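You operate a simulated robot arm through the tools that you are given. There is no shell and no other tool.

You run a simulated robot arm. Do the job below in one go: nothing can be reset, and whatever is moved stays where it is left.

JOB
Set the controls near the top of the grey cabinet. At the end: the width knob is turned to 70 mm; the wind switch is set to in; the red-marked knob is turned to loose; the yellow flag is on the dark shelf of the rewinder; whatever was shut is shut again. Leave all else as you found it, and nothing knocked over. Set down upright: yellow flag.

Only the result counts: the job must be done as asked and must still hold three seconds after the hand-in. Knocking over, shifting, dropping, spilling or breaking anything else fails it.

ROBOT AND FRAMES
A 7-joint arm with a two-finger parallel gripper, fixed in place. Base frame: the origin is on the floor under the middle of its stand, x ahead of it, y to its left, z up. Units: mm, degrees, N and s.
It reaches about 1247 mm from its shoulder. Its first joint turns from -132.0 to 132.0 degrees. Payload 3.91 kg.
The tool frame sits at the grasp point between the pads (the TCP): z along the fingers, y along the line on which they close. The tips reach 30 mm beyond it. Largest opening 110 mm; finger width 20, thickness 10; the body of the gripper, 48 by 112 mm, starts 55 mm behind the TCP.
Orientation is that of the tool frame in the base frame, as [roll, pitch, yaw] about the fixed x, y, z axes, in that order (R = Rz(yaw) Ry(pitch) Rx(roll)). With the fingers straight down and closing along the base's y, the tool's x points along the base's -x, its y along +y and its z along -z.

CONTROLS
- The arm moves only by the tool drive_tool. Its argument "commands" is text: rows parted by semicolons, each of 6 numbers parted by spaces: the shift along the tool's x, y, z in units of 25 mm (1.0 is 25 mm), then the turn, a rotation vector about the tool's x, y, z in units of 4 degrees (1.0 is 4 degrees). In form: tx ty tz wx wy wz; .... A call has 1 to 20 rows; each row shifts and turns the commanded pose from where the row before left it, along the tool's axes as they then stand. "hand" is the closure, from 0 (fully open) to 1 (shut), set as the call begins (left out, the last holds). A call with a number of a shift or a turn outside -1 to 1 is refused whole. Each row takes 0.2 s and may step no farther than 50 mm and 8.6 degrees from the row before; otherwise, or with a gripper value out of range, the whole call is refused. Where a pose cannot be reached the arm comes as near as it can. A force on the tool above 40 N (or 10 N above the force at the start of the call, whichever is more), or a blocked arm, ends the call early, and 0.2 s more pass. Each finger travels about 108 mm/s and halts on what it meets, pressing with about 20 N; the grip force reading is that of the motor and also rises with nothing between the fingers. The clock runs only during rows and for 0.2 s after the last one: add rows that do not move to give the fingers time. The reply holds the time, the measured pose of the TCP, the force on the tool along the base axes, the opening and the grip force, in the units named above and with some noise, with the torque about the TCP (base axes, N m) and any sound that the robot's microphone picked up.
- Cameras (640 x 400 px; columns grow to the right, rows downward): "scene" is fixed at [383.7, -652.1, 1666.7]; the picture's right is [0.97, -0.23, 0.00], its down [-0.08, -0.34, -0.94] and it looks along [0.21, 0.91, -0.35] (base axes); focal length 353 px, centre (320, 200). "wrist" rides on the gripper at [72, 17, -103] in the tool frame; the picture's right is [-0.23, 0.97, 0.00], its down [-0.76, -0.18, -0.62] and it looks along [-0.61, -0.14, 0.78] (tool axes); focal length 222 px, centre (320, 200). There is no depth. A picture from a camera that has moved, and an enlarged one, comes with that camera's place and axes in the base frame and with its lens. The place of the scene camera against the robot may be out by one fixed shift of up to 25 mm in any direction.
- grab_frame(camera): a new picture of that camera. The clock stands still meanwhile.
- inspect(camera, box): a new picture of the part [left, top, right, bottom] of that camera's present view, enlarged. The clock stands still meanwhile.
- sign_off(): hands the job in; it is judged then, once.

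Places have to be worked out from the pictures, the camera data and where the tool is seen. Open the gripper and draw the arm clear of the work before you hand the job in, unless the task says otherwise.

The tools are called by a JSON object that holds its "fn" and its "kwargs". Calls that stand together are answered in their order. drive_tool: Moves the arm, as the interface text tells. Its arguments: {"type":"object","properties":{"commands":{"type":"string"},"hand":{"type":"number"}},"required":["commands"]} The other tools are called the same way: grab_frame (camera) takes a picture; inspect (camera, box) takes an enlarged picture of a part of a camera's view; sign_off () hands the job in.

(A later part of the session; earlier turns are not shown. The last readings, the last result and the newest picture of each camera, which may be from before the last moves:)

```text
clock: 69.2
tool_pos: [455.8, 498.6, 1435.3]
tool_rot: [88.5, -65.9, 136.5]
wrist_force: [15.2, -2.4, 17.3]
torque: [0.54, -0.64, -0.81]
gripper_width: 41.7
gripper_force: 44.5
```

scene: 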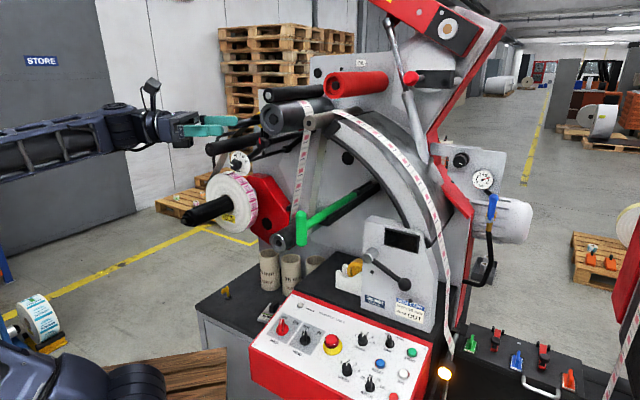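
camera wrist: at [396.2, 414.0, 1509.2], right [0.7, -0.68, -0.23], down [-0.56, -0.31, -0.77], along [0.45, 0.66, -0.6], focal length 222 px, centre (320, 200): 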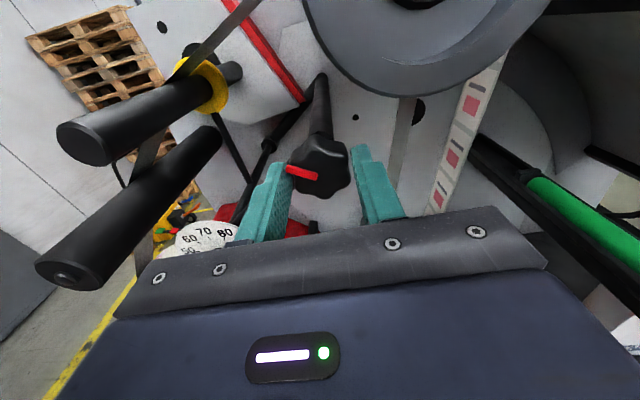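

At about 84°, still no resistance about the axis. I'll look at the mark again.

{"fn": "inspect", "kwargs": {"camera": "scene", "box": [230, 120, 294, 160]}}

{"fn": "inspect", "kwargs": {"camera": "wrist", "box": [220, 60, 420, 220]}}

```text
10.00 times, centred on (262, 140) of scene
camera zoom: at [383.7, -652.1, 1666.7], right [0.97, -0.23, 0.0], down [-0.08, -0.34, -0.94], along [0.21, 0.91, -0.35], focal length 3527 px, centre (900, 800)
```

zoom: 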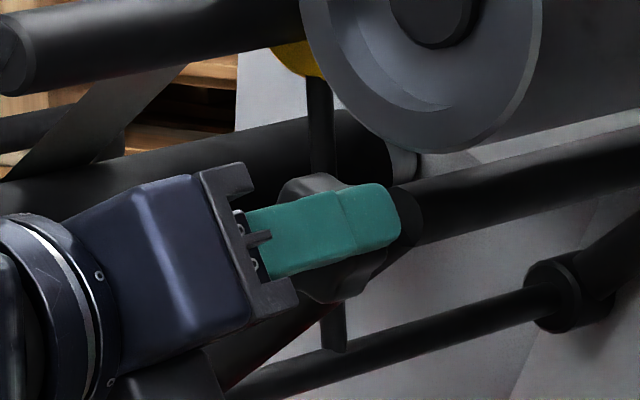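

```text
2.50 times, centred on (320, 140) of wrist
camera zoom: at [374.1, 435.5, 1508.5], right [0.7, -0.69, 0.19], down [-0.33, -0.54, -0.77], along [0.64, 0.48, -0.6], focal length 555 px, centre (320, 350)
```

zoom: 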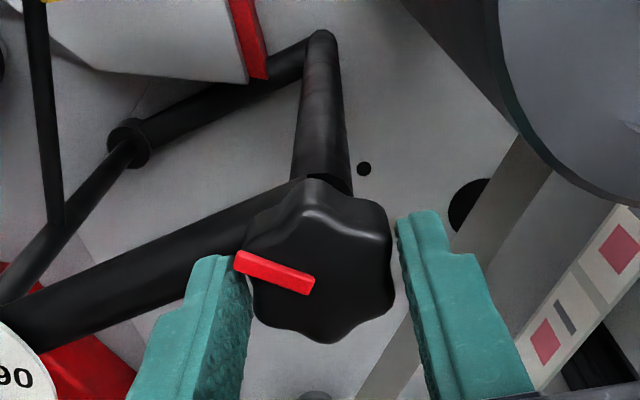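

The mark now points nearly left (about 84°). I'll continue a little further to feel for a stop near 90°.

{"fn": "drive_tool", "kwargs": {"commands": "0 0 0 0 0 -1;0 0 0 0 0 -0.5;0 0 0 0 0 0"}}

{"fn": "drive_tool", "kwargs": {"commands": "0 0 0 0 0 -1;0 0 0 0 0 -1;0 0 0 0 0 0"}}

```text
clock: 70.0
tool_pos: [456.8, 498.7, 1435.0]
tool_rot: [89.1, -59.9, 136.1]
wrist_force: [6.7, -15.3, -5.8]
torque: [-0.43, 0.38, -0.59]
gripper_width: 41.1
gripper_force: 44.8
```

```text
clock: 70.8
tool_pos: [456.1, 498.5, 1435.1]
tool_rot: [89.0, -51.9, 136.2]
wrist_force: [17.1, -4.1, 9.3]
torque: [1.05, 0.43, 0.09]
gripper_width: 41.0
gripper_force: 45.0
```

Torque about the axis jumped to about +1.05 N·m, so an end stop was reached near 90°. I'll check the mark.

{"fn": "inspect", "kwargs": {"camera": "wrist", "box": [220, 60, 420, 220]}}

```text
2.50 times, centred on (320, 140) of wrist
camera zoom: at [361.5, 447.8, 1503.6], right [0.64, -0.64, 0.42], down [-0.2, -0.67, -0.72], along [0.74, 0.38, -0.56], focal length 555 px, centre (320, 350)
```

zoom: 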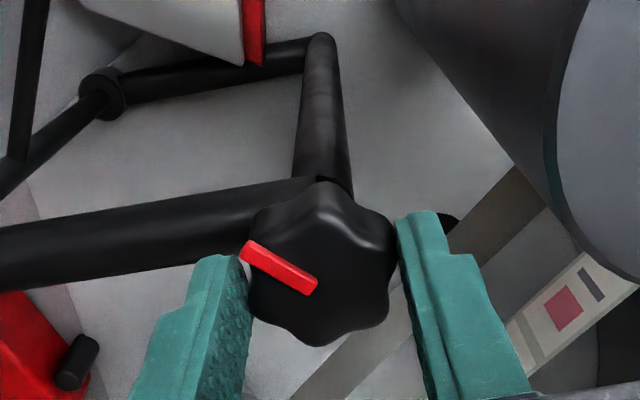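

The knob stayed at the stop while the fingers slipped, so the mark is about 90° counter-clockwise: loose. I'll open and back straight out.

{"fn": "drive_tool", "kwargs": {"commands": "0 0 0 0 0 0;0 0 0 0 0 0;0 0 -0.6 0 0 0;0 0 -0.8 0 0 0;0 0 -0.8 0 0 0;0 0 0 0 0 0", "hand": 0.3}}

{"fn": "inspect", "kwargs": {"camera": "wrist", "box": [220, 40, 420, 200]}}

{"fn": "inspect", "kwargs": {"camera": "scene", "box": [200, 110, 328, 190]}}

```text
clock: 72.2
tool_pos: [417.4, 460.4, 1433.2]
tool_rot: [89.1, -51.9, 136.1]
wrist_force: [-0.4, 0.7, -0.7]
torque: [0.02, 0.05, -0.01]
gripper_width: 76.9
gripper_force: 0.1
```

```text
2.50 times, centred on (320, 120) of wrist
camera zoom: at [322.8, 409.0, 1502.2], right [0.64, -0.64, 0.42], down [-0.2, -0.67, -0.72], along [0.74, 0.38, -0.56], focal length 555 px, centre (320, 400)
```

zoom: 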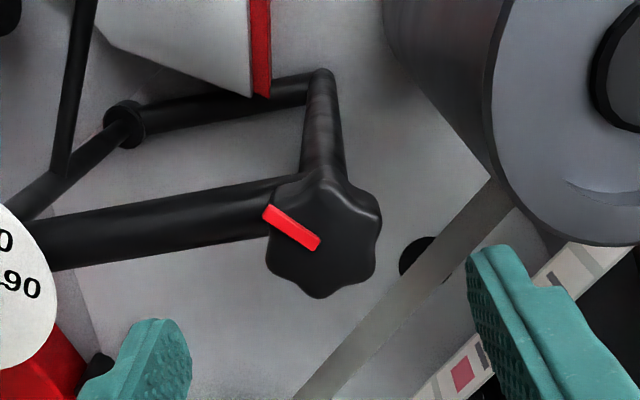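

```text
5.00 times, centred on (264, 150) of scene
camera zoom: at [383.7, -652.1, 1666.7], right [0.97, -0.23, 0.0], down [-0.08, -0.34, -0.94], along [0.21, 0.91, -0.35], focal length 1764 px, centre (600, 450)
```

zoom: 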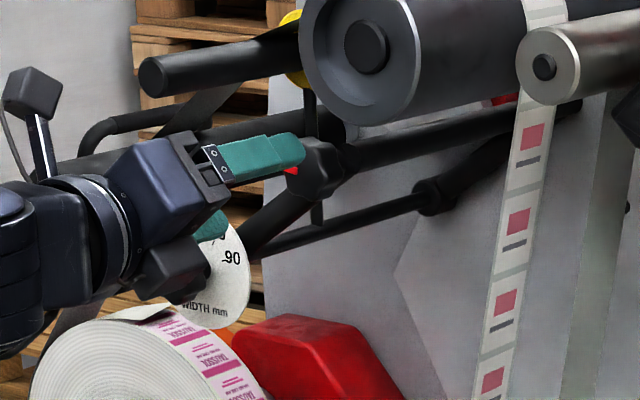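

By ray-plane geometry the mark now sits about 78–80° left of its start, a bit short of 90°, and the stop might have been a finger on the tube. I'll roll back so the fingers are square to the tube again and test whether it turns further.

{"fn": "drive_tool", "kwargs": {"commands": "0 0 0 0 0 1;0 0 0 0 0 1;0 0 0 0 0 1;0 0 0 0 0 1;0 0 0 0 0 1;0 0 0 0 0 1;0 0 0 0 0 1;0 0 0 0 0 1;0 0 0 0 0 1;0 0 0 0 0 1;0 0 0 0 0 1;0 0 0 0 0 1;0 0 0 0 0 1;0 0 0 0 0 1;0 0 0 0 0 1;0 0 0 0 0 1;0 0 0 0 0 1;0 0 0 0 0 1;0 0 0 0 0 1;0 0 0 0 0 0.5"}}

{"fn": "inspect", "kwargs": {"camera": "wrist", "box": [256, 60, 416, 180]}}

{"fn": "inspect", "kwargs": {"camera": "scene", "box": [230, 120, 294, 160]}}

```text
clock: 76.4
tool_pos: [416.7, 460.2, 1434.3]
tool_rot: [-89.2, -50.0, -45.2]
wrist_force: [-0.5, 0.2, -0.1]
torque: [0.03, -0.03, -0.04]
gripper_width: 77.0
gripper_force: 0.1
```

```text
3.33 times, centred on (336, 120) of wrist
camera zoom: at [387.6, 345.5, 1480.0], right [0.43, -0.42, -0.8], down [-0.88, 0.0, -0.47], along [0.2, 0.91, -0.37], focal length 740 px, centre (267, 467)
```

zoom: 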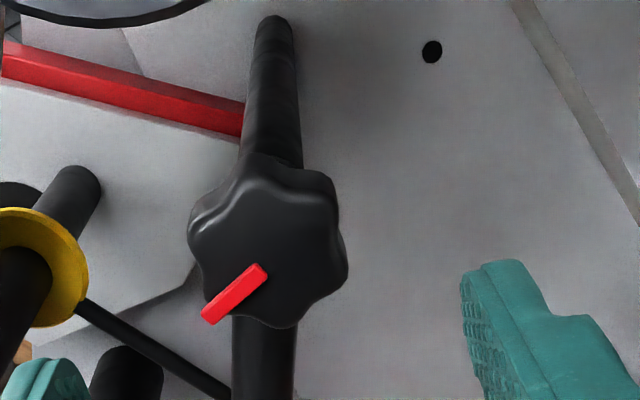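

```text
10.00 times, centred on (262, 140) of scene
camera zoom: at [383.7, -652.1, 1666.7], right [0.97, -0.23, 0.0], down [-0.08, -0.34, -0.94], along [0.21, 0.91, -0.35], focal length 3527 px, centre (900, 800)
```

zoom: 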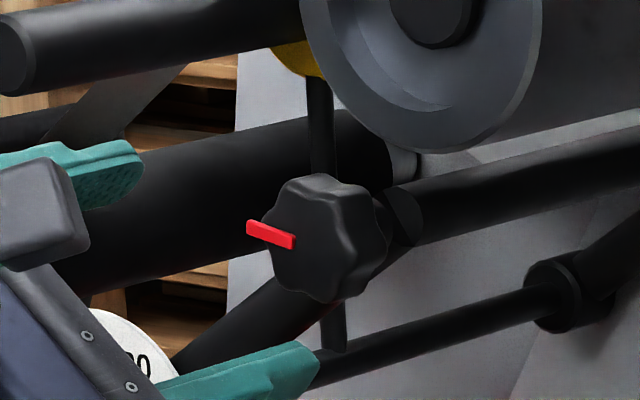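

The mark is at about 80°. I'll re-grip with the fingers square to the tube and try turning a little further.

{"fn": "drive_tool", "kwargs": {"commands": "0.02 -0.02 0.7 0 0 0;0 0 0.7 0 0 0;0 0 0.75 0 0 0;0 0 0 0 0 0"}}

{"fn": "drive_tool", "kwargs": {"commands": "0 0 0 0 0 0;0 0 0 0 0 0;0 0 0 0 0 0", "hand": 1}}

```text
clock: 77.4
tool_pos: [456.0, 497.3, 1435.3]
tool_rot: [-89.0, -50.1, -45.3]
wrist_force: [-0.5, -0.5, -0.1]
torque: [-0.01, 0.03, -0.01]
gripper_width: 77.0
gripper_force: 0.1
```

```text
clock: 78.2
tool_pos: [455.3, 497.1, 1434.4]
tool_rot: [-89.2, -50.0, -45.2]
wrist_force: [1.8, -1.1, -4.7]
torque: [-0.29, 0.27, -0.68]
gripper_width: 41.8
gripper_force: 45.0
```

Gripped well with little side load. Now I'll turn counter-clockwise 8°, then another 8°, watching the torque.

{"fn": "drive_tool", "kwargs": {"commands": "0 0 0 0 0 -1;0 0 0 0 0 -1;0 0 0 0 0 0"}}

{"fn": "drive_tool", "kwargs": {"commands": "0 0 0 0 0 -1;0 0 0 0 0 -1;0 0 0 0 0 0"}}

{"fn": "inspect", "kwargs": {"camera": "wrist", "box": [256, 60, 416, 180]}}

{"fn": "inspect", "kwargs": {"camera": "scene", "box": [230, 120, 294, 160]}}

```text
clock: 79.0
tool_pos: [454.7, 497.2, 1435.3]
tool_rot: [-89.0, -58.1, -45.4]
wrist_force: [2.9, -4.3, -7.5]
torque: [-0.28, 0.75, -0.51]
gripper_width: 41.2
gripper_force: 45.0
```

```text
clock: 79.8
tool_pos: [455.4, 497.4, 1436.3]
tool_rot: [-88.8, -66.1, -45.8]
wrist_force: [4.6, -10.2, -9.9]
torque: [-0.06, 1.11, -0.73]
gripper_width: 40.1
gripper_force: 45.3
```

```text
3.33 times, centred on (336, 120) of wrist
camera zoom: at [415.3, 393.1, 1496.0], right [0.57, -0.56, -0.6], down [-0.77, -0.11, -0.63], along [0.28, 0.82, -0.49], focal length 740 px, centre (267, 467)
```

zoom: 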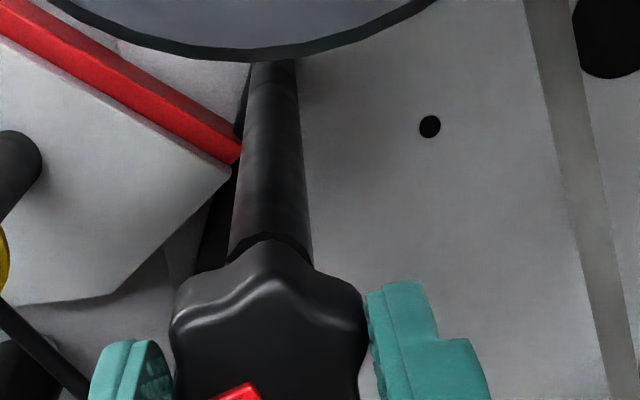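

```text
10.00 times, centred on (262, 140) of scene
camera zoom: at [383.7, -652.1, 1666.7], right [0.97, -0.23, 0.0], down [-0.08, -0.34, -0.94], along [0.21, 0.91, -0.35], focal length 3527 px, centre (900, 800)
```

zoom: 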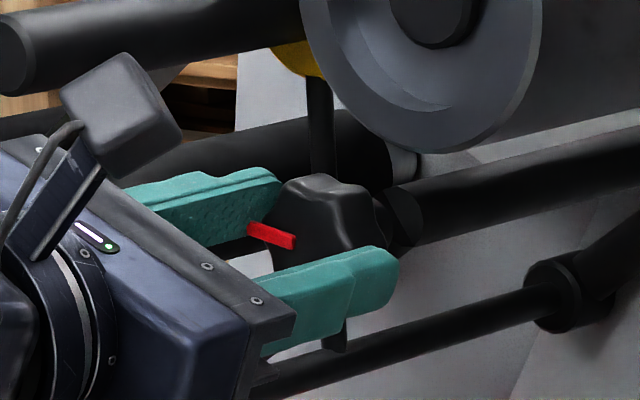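

The mark did not move while torque rose, so about 80° is the knob's own end stop: fully loose. I'll release and back out.

{"fn": "drive_tool", "kwargs": {"commands": "0 0 0 0 0 0;0 0 0 0 0 0;0 0 -0.6 0 0 0;0 0 -0.8 0 0 0;0 0 -0.8 0 0 0;0 0 0 0 0 0", "hand": 0.3}}

{"fn": "inspect", "kwargs": {"camera": "scene", "box": [210, 120, 306, 180]}}

{"fn": "grab_frame", "kwargs": {"camera": "wrist"}}

```text
clock: 81.2
tool_pos: [416.7, 458.1, 1435.8]
tool_rot: [-88.6, -66.1, -45.9]
wrist_force: [-0.4, -0.6, -0.3]
torque: [0.02, 0.0, -0.03]
gripper_width: 76.9
gripper_force: 0.0
```

```text
6.67 times, centred on (258, 150) of scene
camera zoom: at [383.7, -652.1, 1666.7], right [0.97, -0.23, 0.0], down [-0.08, -0.34, -0.94], along [0.21, 0.91, -0.35], focal length 2351 px, centre (733, 533)
```

zoom: 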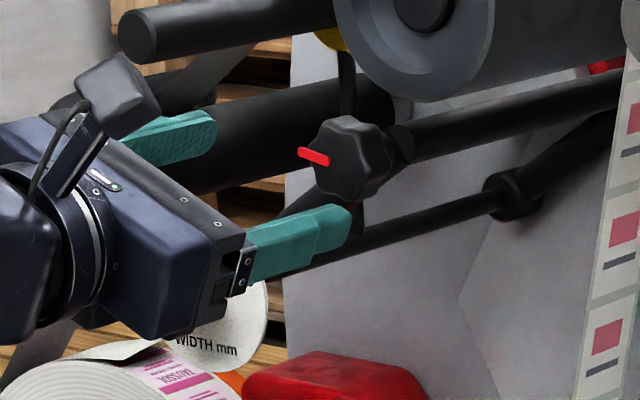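

```text
taken
camera wrist: at [376.0, 354.6, 1496.0], right [0.57, -0.56, -0.6], down [-0.77, -0.11, -0.63], along [0.28, 0.82, -0.49], focal length 222 px, centre (320, 200)
```

wrist: 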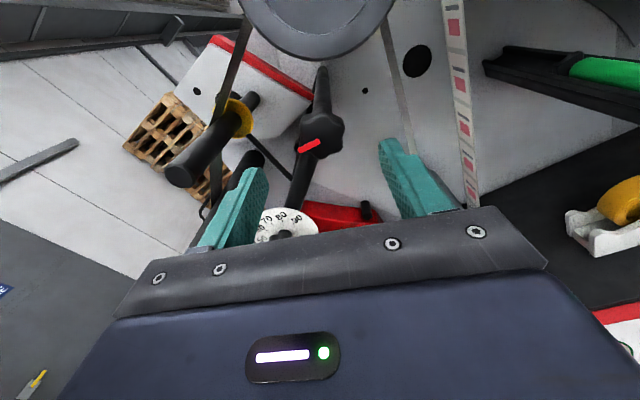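

The red-marked knob is fully loose. Next is the width knob at u≈-162, z≈1345: I'll roll so the fingers fit its valleys (right finger about 13° above horizontal) and move in front of it, staying back at v≈630.

{"fn": "drive_tool", "kwargs": {"commands": "0 0 0 0 0 -1;0 0 0 0 0 -1;0 0 0 0 0 -1;0 0 0 0 0 -1;0 0 0 0 0 -1;0 0 0 0 0 -1;0 0 0 0 0 -1;0 0 0 0 0 -1;0 0 0 0 0 -1;0 0 0 0 0 -0.25;-0.394 -1 0.05 0 0 0;-0.394 -1 0.05 0 0 0;-0.394 -1 0.05 0 0 0;-0.394 -1 0.05 0 0 0;-0.394 -1 0.05 0 0 0;-0.394 -1 0.05 0 0 0;0 0 0 0 0 0"}}

{"fn": "grab_frame", "kwargs": {"camera": "wrist"}}

{"fn": "inspect", "kwargs": {"camera": "wrist", "box": [240, 50, 400, 170]}}

{"fn": "inspect", "kwargs": {"camera": "scene", "box": [160, 110, 320, 230]}}

```text
clock: 85.0
tool_pos: [377.7, 537.9, 1349.9]
tool_rot: [95.2, -81.1, 129.1]
wrist_force: [0.6, -0.8, -0.1]
torque: [0.01, 0.0, 0.05]
gripper_width: 77.2
gripper_force: 0.0
stopped in row 17: the arm was blocked; the commanded pose is now the measured one
```

```text
taken
camera wrist: at [309.5, 464.5, 1427.8], right [0.7, -0.71, -0.07], down [-0.49, -0.4, -0.77], along [0.52, 0.57, -0.63], focal length 222 px, centre (320, 200)
```

wrist: 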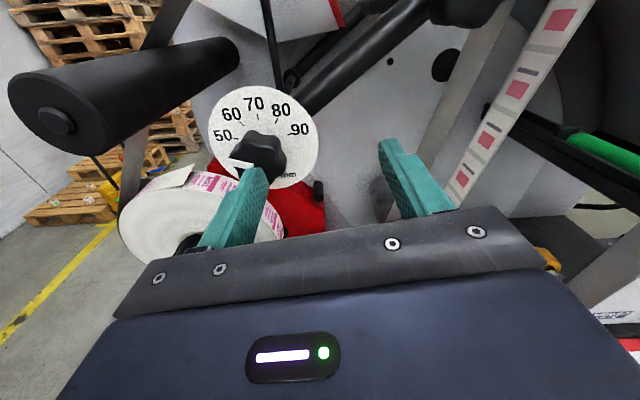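

```text
3.33 times, centred on (320, 110) of wrist
camera zoom: at [309.5, 464.5, 1427.8], right [0.7, -0.71, -0.07], down [-0.49, -0.4, -0.77], along [0.52, 0.57, -0.63], focal length 740 px, centre (320, 500)
```

zoom: 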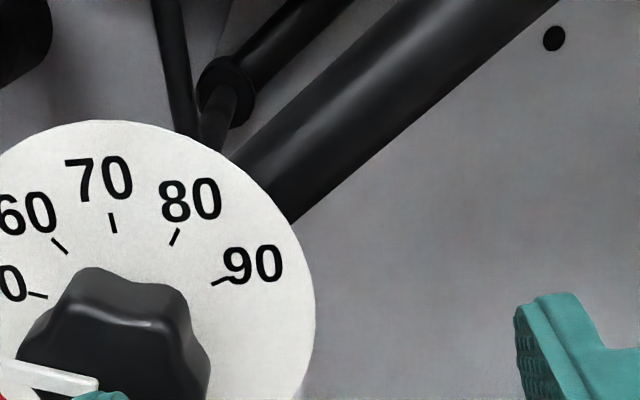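

```text
3.33 times, centred on (240, 170) of scene
camera zoom: at [383.7, -652.1, 1666.7], right [0.97, -0.23, 0.0], down [-0.08, -0.34, -0.94], along [0.21, 0.91, -0.35], focal length 1176 px, centre (587, 300)
```

zoom: 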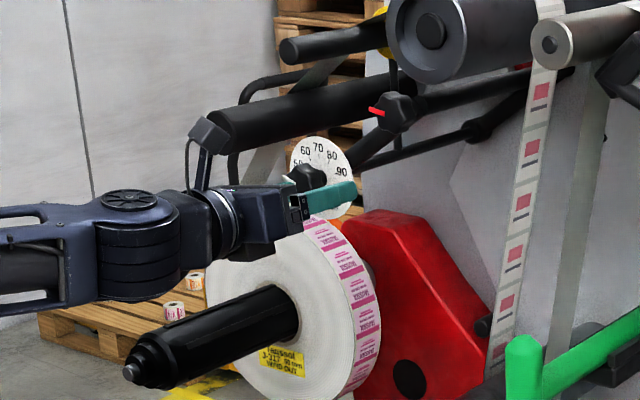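

The arm blocked again short of the target, with hardly any tool force. I need to see where the elbow and forearm are, so I'll look at the full scene.

{"fn": "grab_frame", "kwargs": {"camera": "scene"}}

{"fn": "inspect", "kwargs": {"camera": "scene", "box": [0, 120, 280, 400]}}

```text
taken
```

scene: 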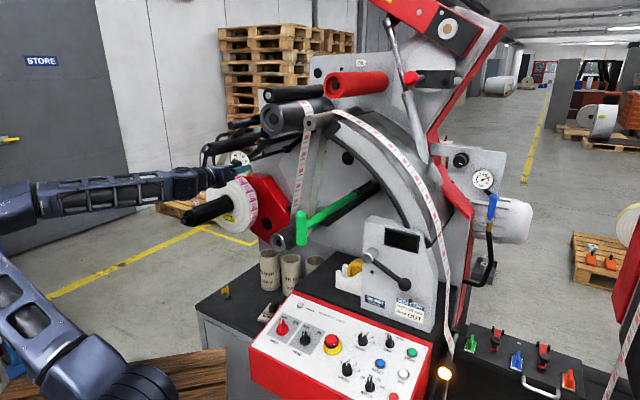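

```text
1.43 times, centred on (140, 260) of scene
camera zoom: at [383.7, -652.1, 1666.7], right [0.97, -0.23, 0.0], down [-0.08, -0.34, -0.94], along [0.21, 0.91, -0.35], focal length 504 px, centre (577, 114)
```

zoom: 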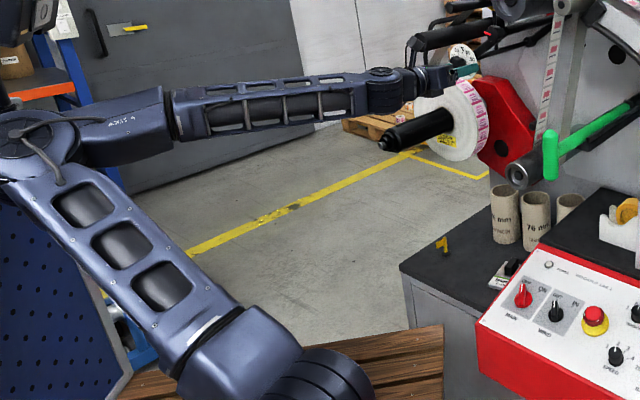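

The elbow is far back near the blue panel's black head unit at the left edge. I'll look closely at whether it touches anything there.

{"fn": "inspect", "kwargs": {"camera": "scene", "box": [0, 100, 120, 260]}}

{"fn": "inspect", "kwargs": {"camera": "scene", "box": [0, 220, 160, 400]}}

```text
2.50 times, centred on (60, 180) of scene
camera zoom: at [383.7, -652.1, 1666.7], right [0.97, -0.23, 0.0], down [-0.08, -0.34, -0.94], along [0.21, 0.91, -0.35], focal length 882 px, centre (970, 250)
```

zoom: 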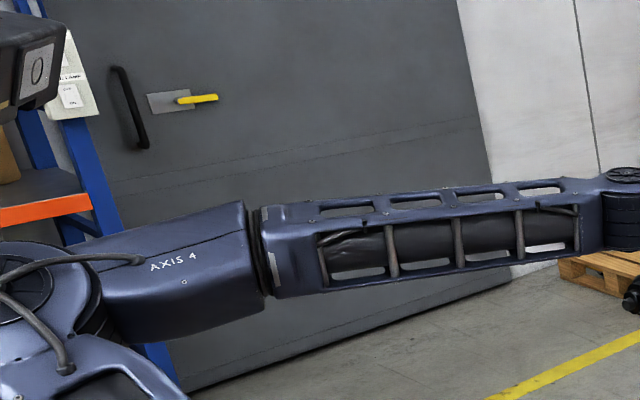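

```text
2.22 times, centred on (80, 310) of scene
camera zoom: at [383.7, -652.1, 1666.7], right [0.97, -0.23, 0.0], down [-0.08, -0.34, -0.94], along [0.21, 0.91, -0.35], focal length 784 px, centre (853, -44)
```

zoom: 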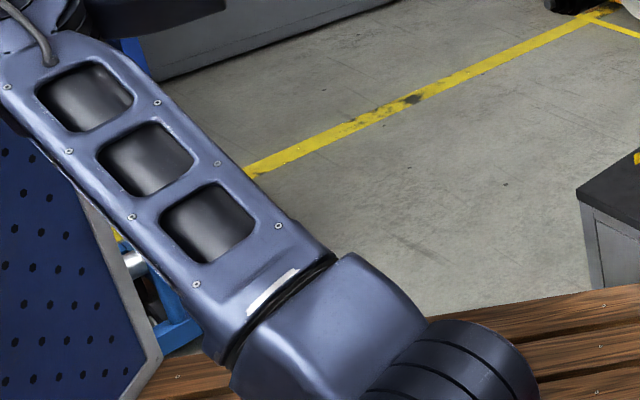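

It was probably the folded elbow meeting the blue panel stand behind, since the tool force was nearly zero and nothing has moved. I'll use a hand tilted 30° down with the fingers level, which unfolds the arm, and come to the width knob from front-above. First I'll tilt and move in front of it.

{"fn": "drive_tool", "kwargs": {"commands": "0 0 0 0.18 0 1;0 0 0 0 0 1;0 0 0 0 -1 0.2;0 0 0 0 -1 0;0 0 0 0 -1 0;0 0 0 0 -1 0;0 0 0 0 -1 0;0 0 0 0 -1 0;0 0 0 0 -1 0;0 0 0 0 -0.5 0;0.41 0 -0.57 0 0 0;0.41 0 -0.57 0 0 0;0 0 0 0 0 0"}}

{"fn": "grab_frame", "kwargs": {"camera": "scene"}}

```text
clock: 87.8
tool_pos: [341.3, 537.3, 1383.6]
tool_rot: [177.3, -59.3, 47.6]
wrist_force: [0.2, 0.4, -0.8]
torque: [-0.02, 0.01, 0.02]
gripper_width: 76.9
gripper_force: 0.0
```

```text
taken
```

scene: 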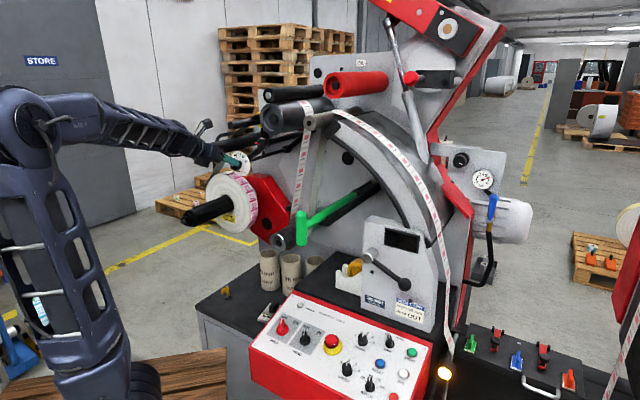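

The elbow is now well up and clear. I'll check the wrist view to refine the knob's position.

{"fn": "grab_frame", "kwargs": {"camera": "wrist"}}

{"fn": "inspect", "kwargs": {"camera": "wrist", "box": [210, 60, 370, 160]}}

{"fn": "inspect", "kwargs": {"camera": "scene", "box": [200, 120, 296, 180]}}

```text
taken
camera wrist: at [314.7, 491.3, 1500.8], right [0.61, -0.77, -0.17], down [-0.77, -0.54, -0.34], along [0.17, 0.34, -0.92], focal length 222 px, centre (320, 200)
```

wrist: 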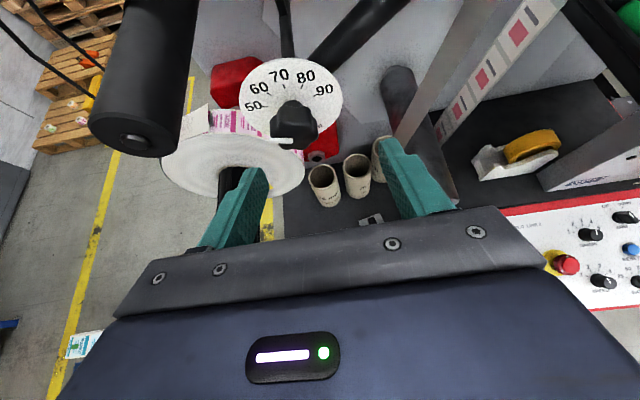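

```text
4.00 times, centred on (290, 110) of wrist
camera zoom: at [314.7, 491.3, 1500.8], right [0.61, -0.77, -0.17], down [-0.77, -0.54, -0.34], along [0.17, 0.34, -0.92], focal length 888 px, centre (440, 560)
```

zoom: 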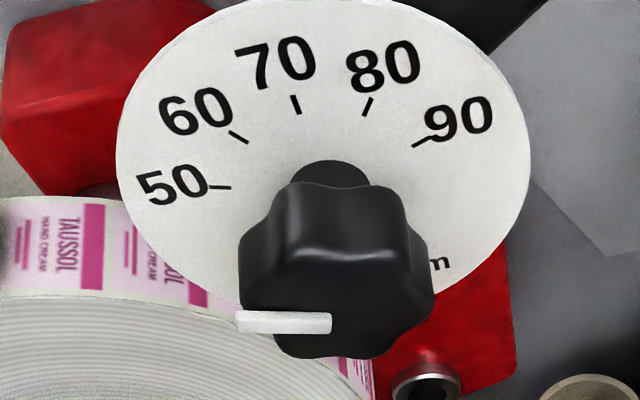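

```text
6.67 times, centred on (248, 150) of scene
camera zoom: at [383.7, -652.1, 1666.7], right [0.97, -0.23, 0.0], down [-0.08, -0.34, -0.94], along [0.21, 0.91, -0.35], focal length 2351 px, centre (800, 533)
```

zoom: 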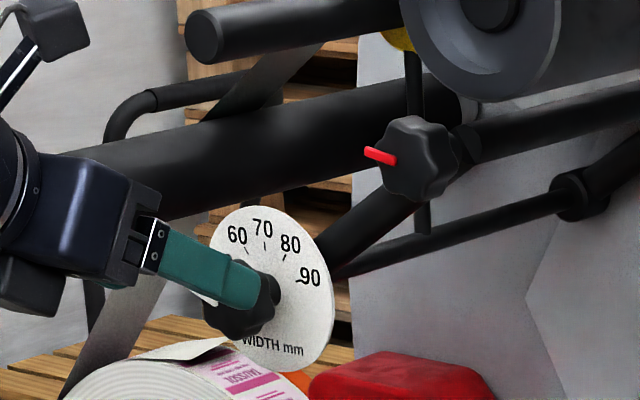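

From this view the ticks are 35° apart around (u=-160, z=1346); the mark sits on 50 (-70°) and 70 is straight up, so I need +70°. I'll align to the knob's valleys (10° roll), centre, and advance along the tool.

{"fn": "drive_tool", "kwargs": {"commands": "0.2 -0.9 0.43 0 0 0;0 0 0 -0.5 0 -0.866;0 0 0 -0.5 0 -0.866;0 0 0 -0.25 0 -0.433;0 0 0 0 0 0"}}

{"fn": "grab_frame", "kwargs": {"camera": "wrist"}}

```text
clock: 89.0
tool_pos: [331.7, 562.9, 1381.4]
tool_rot: [158.3, -57.6, 63.8]
wrist_force: [-0.5, -0.1, 0.6]
torque: [0.01, 0.01, 0.0]
gripper_width: 77.0
gripper_force: 0.2
```

```text
taken
camera wrist: at [292.3, 530.1, 1499.1], right [0.63, -0.78, 0.0], down [-0.72, -0.58, -0.37], along [0.29, 0.23, -0.93], focal length 222 px, centre (320, 200)
```

wrist: 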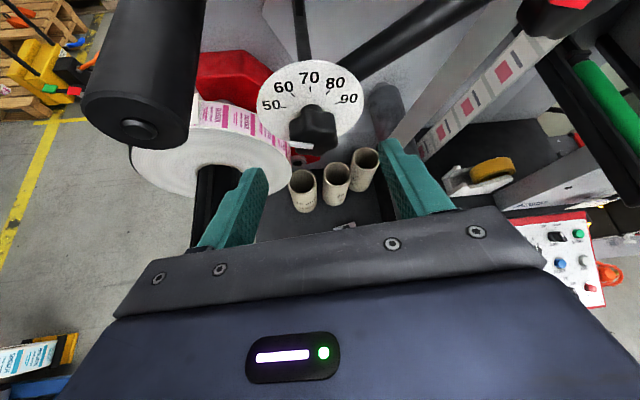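

Centred within 2–4 mm. I'll advance 60 mm along the tool onto the knob in small steps.

{"fn": "drive_tool", "kwargs": {"commands": "0.07 -0.14 0.6 0 0 0;0 0 0.6 0 0 0;0 0 0.6 0 0 0;0 0 0.6 0 0 0;0 0 0 0 0 0"}}

{"fn": "grab_frame", "kwargs": {"camera": "wrist"}}

{"fn": "inspect", "kwargs": {"camera": "wrist", "box": [220, 60, 420, 220]}}

{"fn": "inspect", "kwargs": {"camera": "scene", "box": [190, 120, 286, 180]}}

```text
clock: 90.2
tool_pos: [370.5, 596.4, 1351.7]
tool_rot: [158.5, -57.7, 63.9]
wrist_force: [0.3, -1.2, -0.4]
torque: [-0.02, -0.01, 0.02]
gripper_width: 77.0
gripper_force: 0.0
```

```text
taken
camera wrist: at [330.0, 565.8, 1470.0], right [0.63, -0.78, 0.0], down [-0.72, -0.58, -0.37], along [0.29, 0.23, -0.93], focal length 222 px, centre (320, 200)
```

wrist: 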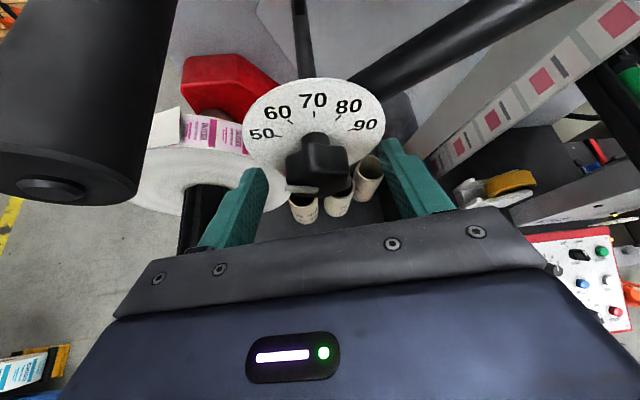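

```text
2.50 times, centred on (320, 140) of wrist
camera zoom: at [330.0, 565.8, 1470.0], right [0.63, -0.78, 0.0], down [-0.72, -0.58, -0.37], along [0.29, 0.23, -0.93], focal length 555 px, centre (320, 350)
```

zoom: 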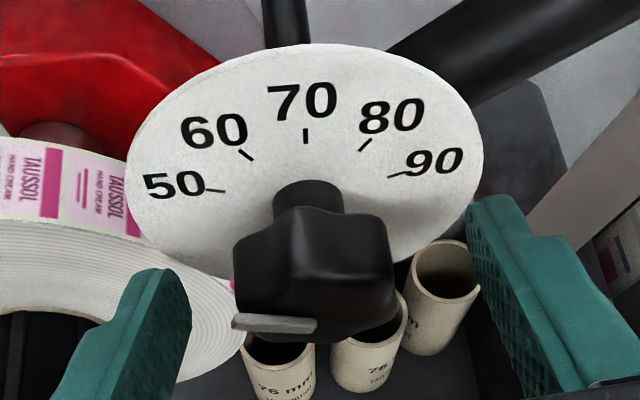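

```text
6.67 times, centred on (238, 150) of scene
camera zoom: at [383.7, -652.1, 1666.7], right [0.97, -0.23, 0.0], down [-0.08, -0.34, -0.94], along [0.21, 0.91, -0.35], focal length 2351 px, centre (867, 533)
```

zoom: 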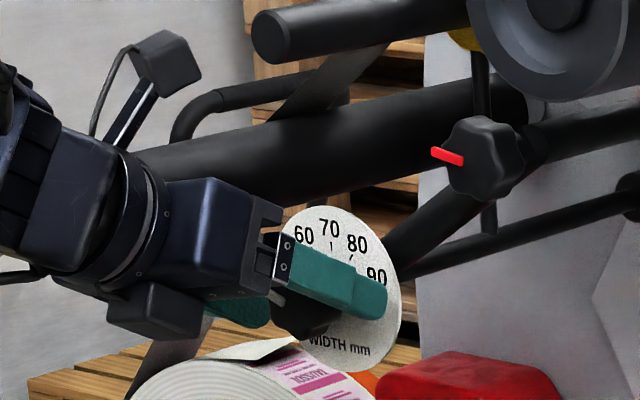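

The knob sits between the fingers with about 20 mm of overlap. I'll close on it.

{"fn": "drive_tool", "kwargs": {"commands": "0 0 0 0 0 0;0 0 0 0 0 0;0 0 0 0 0 0", "hand": 1}}

{"fn": "inspect", "kwargs": {"camera": "wrist", "box": [220, 60, 420, 220]}}

```text
clock: 91.0
tool_pos: [369.5, 596.8, 1351.3]
tool_rot: [158.4, -57.7, 64.0]
wrist_force: [-4.0, 7.4, -1.7]
torque: [0.08, -0.02, -0.44]
gripper_width: 41.4
gripper_force: 45.1
```

```text
2.50 times, centred on (320, 140) of wrist
camera zoom: at [329.7, 566.1, 1470.0], right [0.63, -0.78, 0.0], down [-0.72, -0.58, -0.37], along [0.29, 0.23, -0.93], focal length 555 px, centre (320, 350)
```

zoom: 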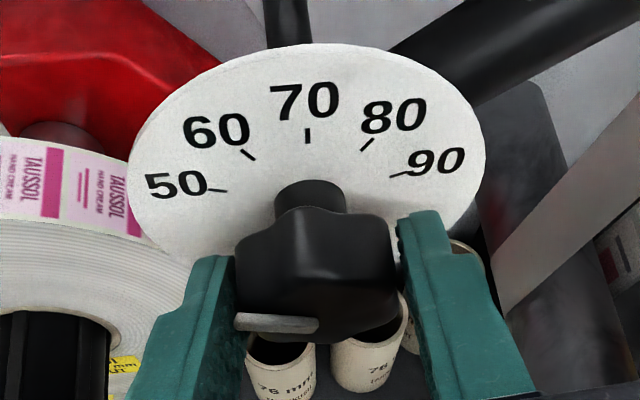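

A clean grip with low side load. I'll turn clockwise about the knob's axis, 20° first.

{"fn": "drive_tool", "kwargs": {"commands": "0 0.015 0 0.507 0 0.862;0 0.015 0 0.507 0 0.862;0 0.015 0 0.507 0 0.862;0 0.015 0 0.507 0 0.862;0 0.015 0 0.507 0 0.862;0 0 0 0 0 0"}}

{"fn": "inspect", "kwargs": {"camera": "wrist", "box": [220, 60, 420, 220]}}

```text
clock: 92.4
tool_pos: [371.5, 595.7, 1351.0]
tool_rot: [-163.3, -58.5, 30.9]
wrist_force: [-7.3, -9.2, -2.1]
torque: [0.06, -0.03, -0.79]
gripper_width: 41.8
gripper_force: 45.1
```

```text
2.50 times, centred on (320, 140) of wrist
camera zoom: at [360.0, 536.2, 1465.0], right [0.58, -0.74, -0.34], down [-0.81, -0.5, -0.31], along [0.06, 0.46, -0.89], focal length 555 px, centre (320, 350)
```

zoom: 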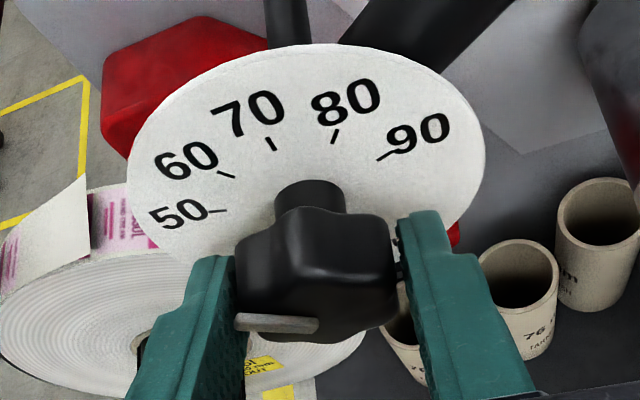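

The knob turned 20° with the fingers. I'll continue.

{"fn": "drive_tool", "kwargs": {"commands": "0 0.015 0 0.507 0 0.862;0 0.015 0 0.507 0 0.862;0 0.015 0 0.507 0 0.862;0 0.015 0 0.507 0 0.862;0 0.015 0 0.507 0 0.862;0 0 0 0 0 0"}}

{"fn": "drive_tool", "kwargs": {"commands": "0 0.015 0 0.507 0 0.862;0 0.015 0 0.507 0 0.862;0 0.015 0 0.507 0 0.862;0 0.015 0 0.507 0 0.862;0 0 0 0 0 0"}}

{"fn": "inspect", "kwargs": {"camera": "wrist", "box": [220, 60, 420, 220]}}

```text
clock: 93.8
tool_pos: [373.6, 594.6, 1351.2]
tool_rot: [-132.7, -49.0, 6.2]
wrist_force: [8.1, -7.1, -4.0]
torque: [-0.39, 0.25, -0.39]
gripper_width: 41.7
gripper_force: 45.6
```

```text
clock: 94.9
tool_pos: [373.8, 594.4, 1349.9]
tool_rot: [-118.7, -39.0, -4.0]
wrist_force: [-1.0, -12.3, 0.0]
torque: [-0.24, 0.19, -0.25]
gripper_width: 41.7
gripper_force: 45.6
stopped in row 5: the force on the tool passed its limit at 42 N (the readings are from after the stop); the commanded pose is now the measured one
```

```text
2.50 times, centred on (320, 140) of wrist
camera zoom: at [402.7, 494.1, 1424.9], right [0.33, -0.49, -0.81], down [-0.91, -0.4, -0.13], along [-0.26, 0.77, -0.58], focal length 555 px, centre (320, 350)
```

zoom: 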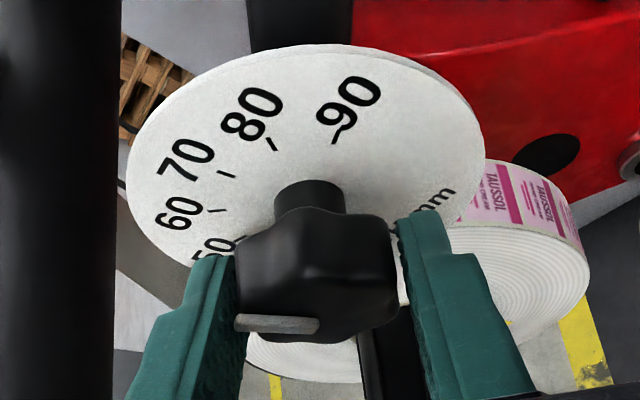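

It turned about 54° before a brief force spike. The readings are low again, so I'll continue in smaller steps; about 16° remain.

{"fn": "drive_tool", "kwargs": {"commands": "0 0.01 0 0.25 0 0.43;0 0.01 0 0.25 0 0.43;0 0.01 0 0.25 0 0.43;0 0.01 0 0.25 0 0.43;0 0 0 0 0 0"}}

{"fn": "inspect", "kwargs": {"camera": "wrist", "box": [220, 60, 420, 220]}}

{"fn": "inspect", "kwargs": {"camera": "scene", "box": [190, 120, 286, 180]}}

```text
clock: 95.4
tool_pos: [371.0, 597.2, 1344.4]
tool_rot: [-117.2, -37.3, -4.6]
wrist_force: [6.8, -3.9, -11.0]
torque: [-0.34, 0.33, 0.48]
gripper_width: 40.6
gripper_force: 45.4
stopped in row 2: the force on the tool passed its limit at 84 N (the readings are from after the stop); the commanded pose is now the measured one
```

```text
2.50 times, centred on (320, 140) of wrist
camera zoom: at [402.1, 495.5, 1417.0], right [0.31, -0.47, -0.83], down [-0.91, -0.4, -0.11], along [-0.28, 0.79, -0.55], focal length 555 px, centre (320, 350)
```

zoom: 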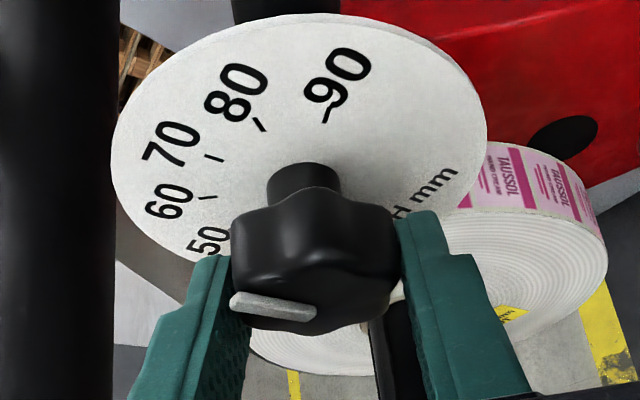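

```text
6.67 times, centred on (238, 150) of scene
camera zoom: at [383.7, -652.1, 1666.7], right [0.97, -0.23, 0.0], down [-0.08, -0.34, -0.94], along [0.21, 0.91, -0.35], focal length 2351 px, centre (867, 533)
```

zoom: 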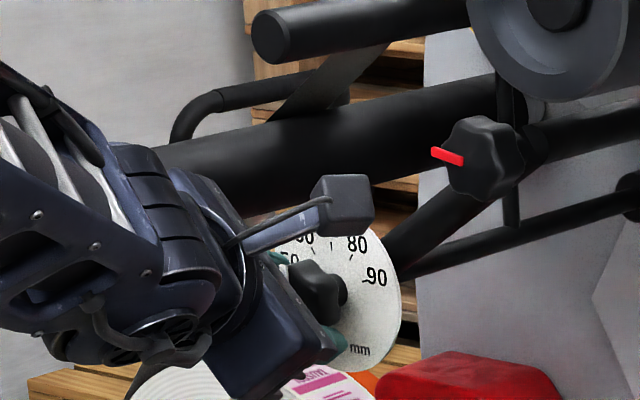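

A bigger spike of 84 N, and the hand was shoved about 6 mm down. Something on the arm may be touching the reel, so I'll stop and look at the whole scene.

{"fn": "grab_frame", "kwargs": {"camera": "scene"}}

{"fn": "inspect", "kwargs": {"camera": "scene", "box": [140, 120, 300, 240]}}

{"fn": "grab_frame", "kwargs": {"camera": "wrist"}}

```text
taken
```

scene: 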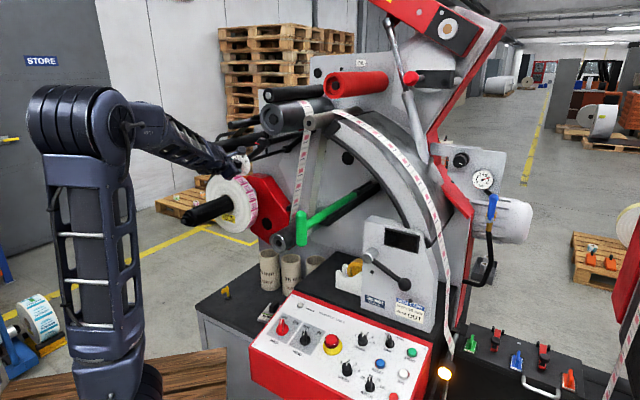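

```text
3.33 times, centred on (220, 180) of scene
camera zoom: at [383.7, -652.1, 1666.7], right [0.97, -0.23, 0.0], down [-0.08, -0.34, -0.94], along [0.21, 0.91, -0.35], focal length 1176 px, centre (653, 267)
```

zoom: 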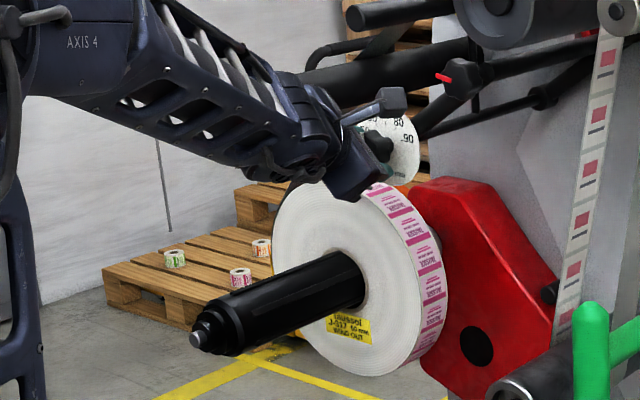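

```text
taken
camera wrist: at [402.1, 495.5, 1417.0], right [0.31, -0.47, -0.83], down [-0.91, -0.4, -0.11], along [-0.28, 0.79, -0.55], focal length 222 px, centre (320, 200)
```

wrist: 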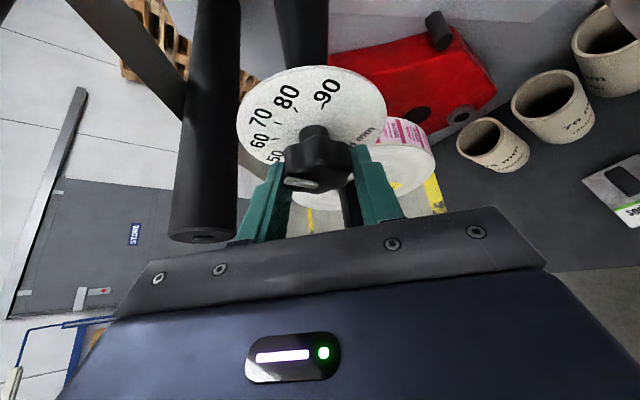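

By ray geometry the white mark is now at about -2°, practically straight up on 70: the knob snapped about 10° ahead in the fingers. I'll open gently and look before doing more.

{"fn": "drive_tool", "kwargs": {"commands": "0 0 0 0 0 0;0 0 0 0 0 0;0 0 0 0 0 0", "hand": 0.3}}

{"fn": "inspect", "kwargs": {"camera": "wrist", "box": [220, 60, 420, 220]}}

{"fn": "inspect", "kwargs": {"camera": "scene", "box": [190, 120, 286, 180]}}

```text
clock: 96.2
tool_pos: [370.5, 597.4, 1346.5]
tool_rot: [-117.1, -37.3, -4.5]
wrist_force: [-0.2, 0.2, 0.1]
torque: [-0.01, 0.01, -0.01]
gripper_width: 76.8
gripper_force: 0.2
```

```text
2.50 times, centred on (320, 140) of wrist
camera zoom: at [400.9, 496.0, 1418.2], right [0.31, -0.47, -0.83], down [-0.91, -0.4, -0.11], along [-0.28, 0.79, -0.55], focal length 555 px, centre (320, 350)
```

zoom: 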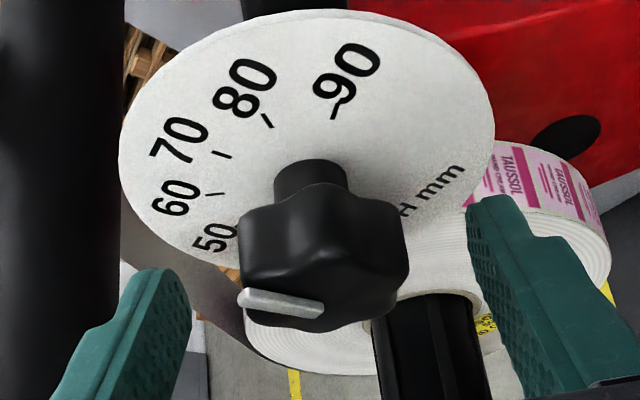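

```text
6.67 times, centred on (238, 150) of scene
camera zoom: at [383.7, -652.1, 1666.7], right [0.97, -0.23, 0.0], down [-0.08, -0.34, -0.94], along [0.21, 0.91, -0.35], focal length 2351 px, centre (867, 533)
```

zoom: 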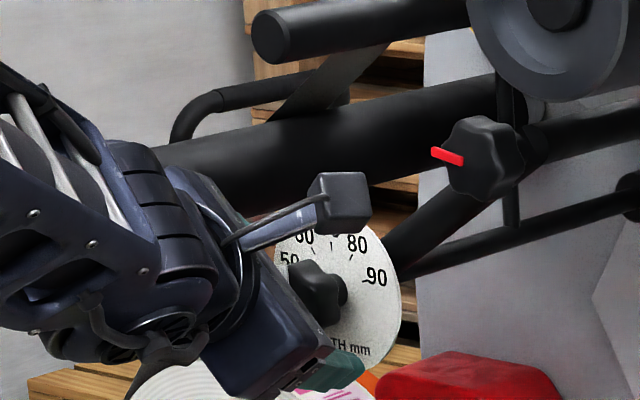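

Nothing is touching now. I'll back out along the tool axis and then read the dial.

{"fn": "drive_tool", "kwargs": {"commands": "0 0 -0.8 0 0 0;0 0 -0.8 0 0 0;0 0 -0.8 0 0 0;0 0 -0.8 0 0 0;0 0 0 0 0 0"}}

{"fn": "inspect", "kwargs": {"camera": "wrist", "box": [220, 40, 420, 180]}}

{"fn": "inspect", "kwargs": {"camera": "scene", "box": [190, 120, 286, 180]}}

```text
clock: 97.4
tool_pos: [346.3, 537.3, 1370.7]
tool_rot: [-117.1, -37.4, -4.6]
wrist_force: [0.6, 0.2, -0.6]
torque: [-0.01, -0.02, -0.02]
gripper_width: 77.2
gripper_force: 0.1
out of reach, approached as far as the arm can: row 1
```

```text
2.86 times, centred on (320, 110) of wrist
camera zoom: at [377.3, 436.7, 1441.9], right [0.31, -0.47, -0.83], down [-0.91, -0.4, -0.11], along [-0.28, 0.79, -0.55], focal length 635 px, centre (320, 457)
```

zoom: 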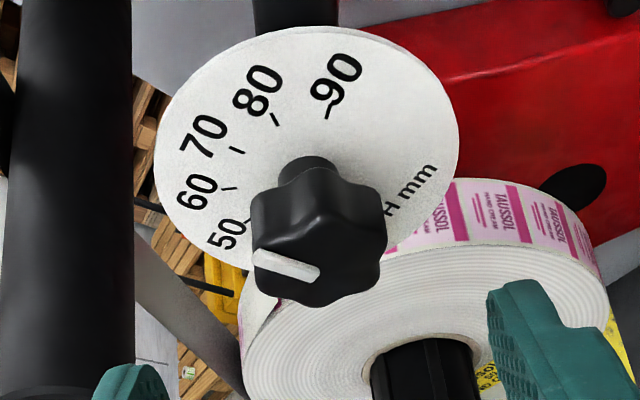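

```text
6.67 times, centred on (238, 150) of scene
camera zoom: at [383.7, -652.1, 1666.7], right [0.97, -0.23, 0.0], down [-0.08, -0.34, -0.94], along [0.21, 0.91, -0.35], focal length 2351 px, centre (867, 533)
```

zoom: 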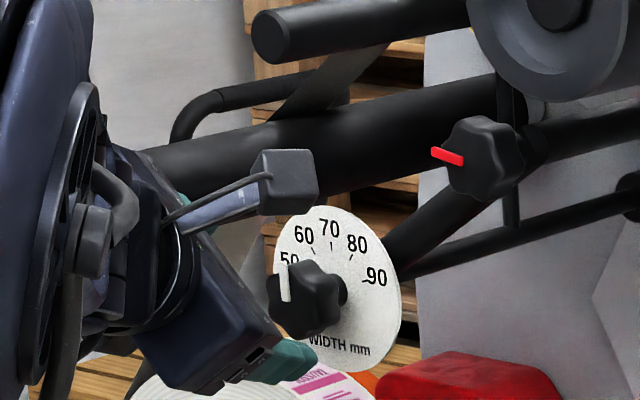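

The mark reads between about -4° and +2° of straight up, i.e. on 70 within the measuring error. I'll return to the earlier viewing pose for a better measurement against the ticks.

{"fn": "drive_tool", "kwargs": {"commands": "0 0 0 -0.507 0 -0.862;0 0 0 -0.507 0 -0.862;0 0 0 -0.507 0 -0.862;0 0 0 -0.507 0 -0.862;0 0 0 -0.507 0 -0.862;0 0 0 -0.507 0 -0.862;0 0 0 -0.507 0 -0.862;0 0 0 -0.507 0 -0.862;0 0 0 -0.507 0 -0.862;0 0 0 -0.507 0 -0.862;0 0 0 -0.507 0 -0.862;0.4 0 -0.3 0 0 0;0 0 0 0 0 0"}}

{"fn": "inspect", "kwargs": {"camera": "wrist", "box": [220, 60, 380, 160]}}

{"fn": "inspect", "kwargs": {"camera": "scene", "box": [206, 130, 270, 170]}}

```text
clock: 100.2
tool_pos: [346.8, 537.2, 1382.5]
tool_rot: [-178.1, -59.3, 43.9]
wrist_force: [0.5, 0.8, -0.5]
torque: [0.03, -0.01, 0.04]
gripper_width: 77.1
gripper_force: 0.0
```

```text
4.00 times, centred on (300, 110) of wrist
camera zoom: at [324.9, 487.4, 1500.1], right [0.61, -0.76, -0.21], down [-0.78, -0.53, -0.33], along [0.14, 0.37, -0.92], focal length 888 px, centre (400, 560)
```

zoom: 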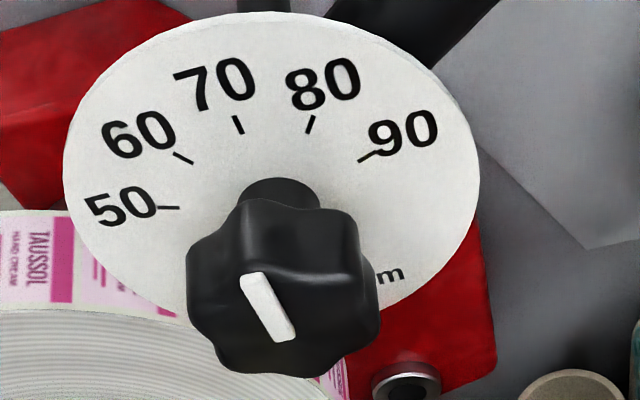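

```text
10.00 times, centred on (238, 150) of scene
camera zoom: at [383.7, -652.1, 1666.7], right [0.97, -0.23, 0.0], down [-0.08, -0.34, -0.94], along [0.21, 0.91, -0.35], focal length 3527 px, centre (1140, 700)
```

zoom: 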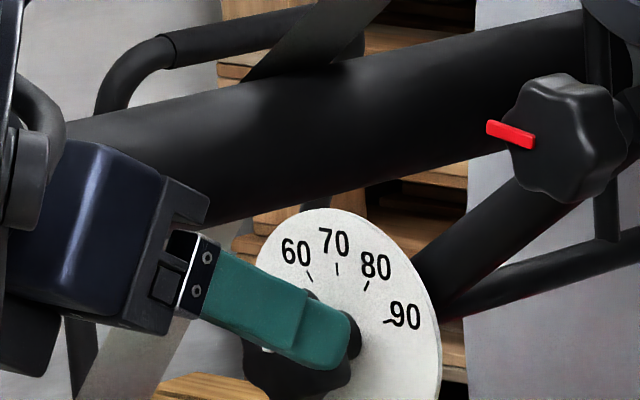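

The mark is at +1° by this measurement, squarely on 70. Next is the wind switch. The green T-handle hangs above it at about (540, 199, 1200–1290), so I'll swing round above and in front and look down at the console from the front.

{"fn": "drive_tool", "kwargs": {"commands": "-0.026 0.925 -0.71 0 0 0;-0.026 0.925 -0.71 0 0 0;-0.026 0.925 -0.71 0 0 0;-0.026 0.925 -0.71 0 0 0;-0.026 0.925 -0.71 0 0 0;-0.026 0.925 -0.71 0 0 0;-0.026 0.925 -0.71 0 0 0;-0.026 0.925 -0.71 0 0 0;-0.306 0.94 -0.516 0 0 0;-0.306 0.94 -0.516 0 0 0;-0.306 0.94 -0.516 0 0 0;-0.306 0.94 -0.516 0 0 0;-0.306 0.94 -0.516 0 0 0;-0.306 0.94 -0.516 0 0 0;-0.306 0.94 -0.516 0 0 0;-0.306 0.94 -0.516 0 0 0"}}

{"fn": "drive_tool", "kwargs": {"commands": "0 0 0 0 -1 0;0 0 0 0 -1 0;0 0 0 0 -1 0;0 0 0 0 -1 0;0 0 0 0 -1 0;0 0 0 0 0 0", "hand": 0.5}}

{"fn": "grab_frame", "kwargs": {"camera": "scene"}}

{"fn": "grab_frame", "kwargs": {"camera": "wrist"}}

```text
clock: 103.6
tool_pos: [459.6, 202.9, 1402.0]
tool_rot: [-178.2, -59.3, 44.1]
wrist_force: [0.4, 2.9, -0.4]
torque: [-0.09, -0.06, -0.14]
gripper_width: 77.2
gripper_force: 0.1
out of reach, approached as far as the arm can: row 10, 11, 12, 13, 14, 15, 16
```

```text
clock: 105.0
tool_pos: [458.7, 200.4, 1402.1]
tool_rot: [-178.7, -39.3, 44.7]
wrist_force: [0.4, -0.2, -0.2]
torque: [-0.01, -0.02, 0.05]
gripper_width: 55.2
gripper_force: 0.1
```

```text
taken
```

scene: 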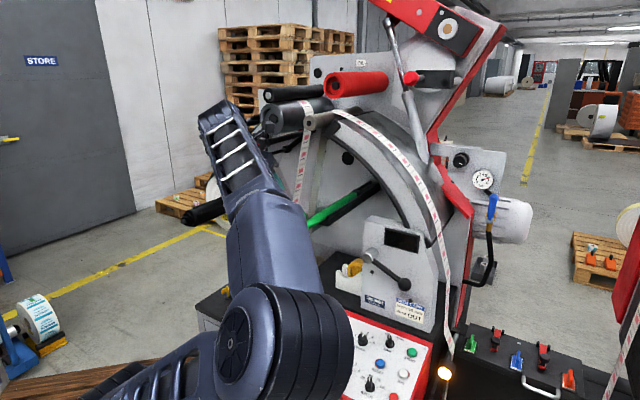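

```text
taken
camera wrist: at [467.9, 181.5, 1530.6], right [0.57, -0.81, -0.16], down [-0.82, -0.58, 0.0], along [-0.1, 0.13, -0.99], focal length 222 px, centre (320, 200)
```

wrist: 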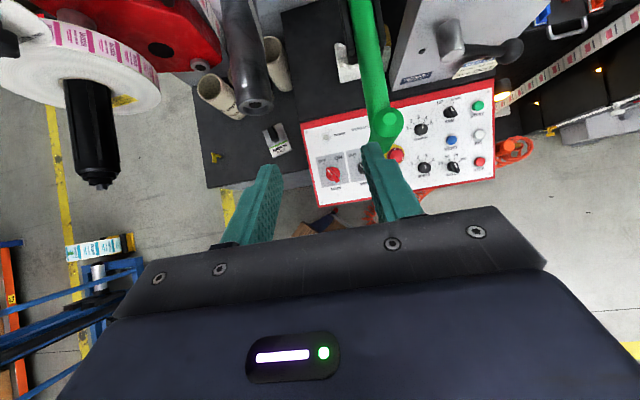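

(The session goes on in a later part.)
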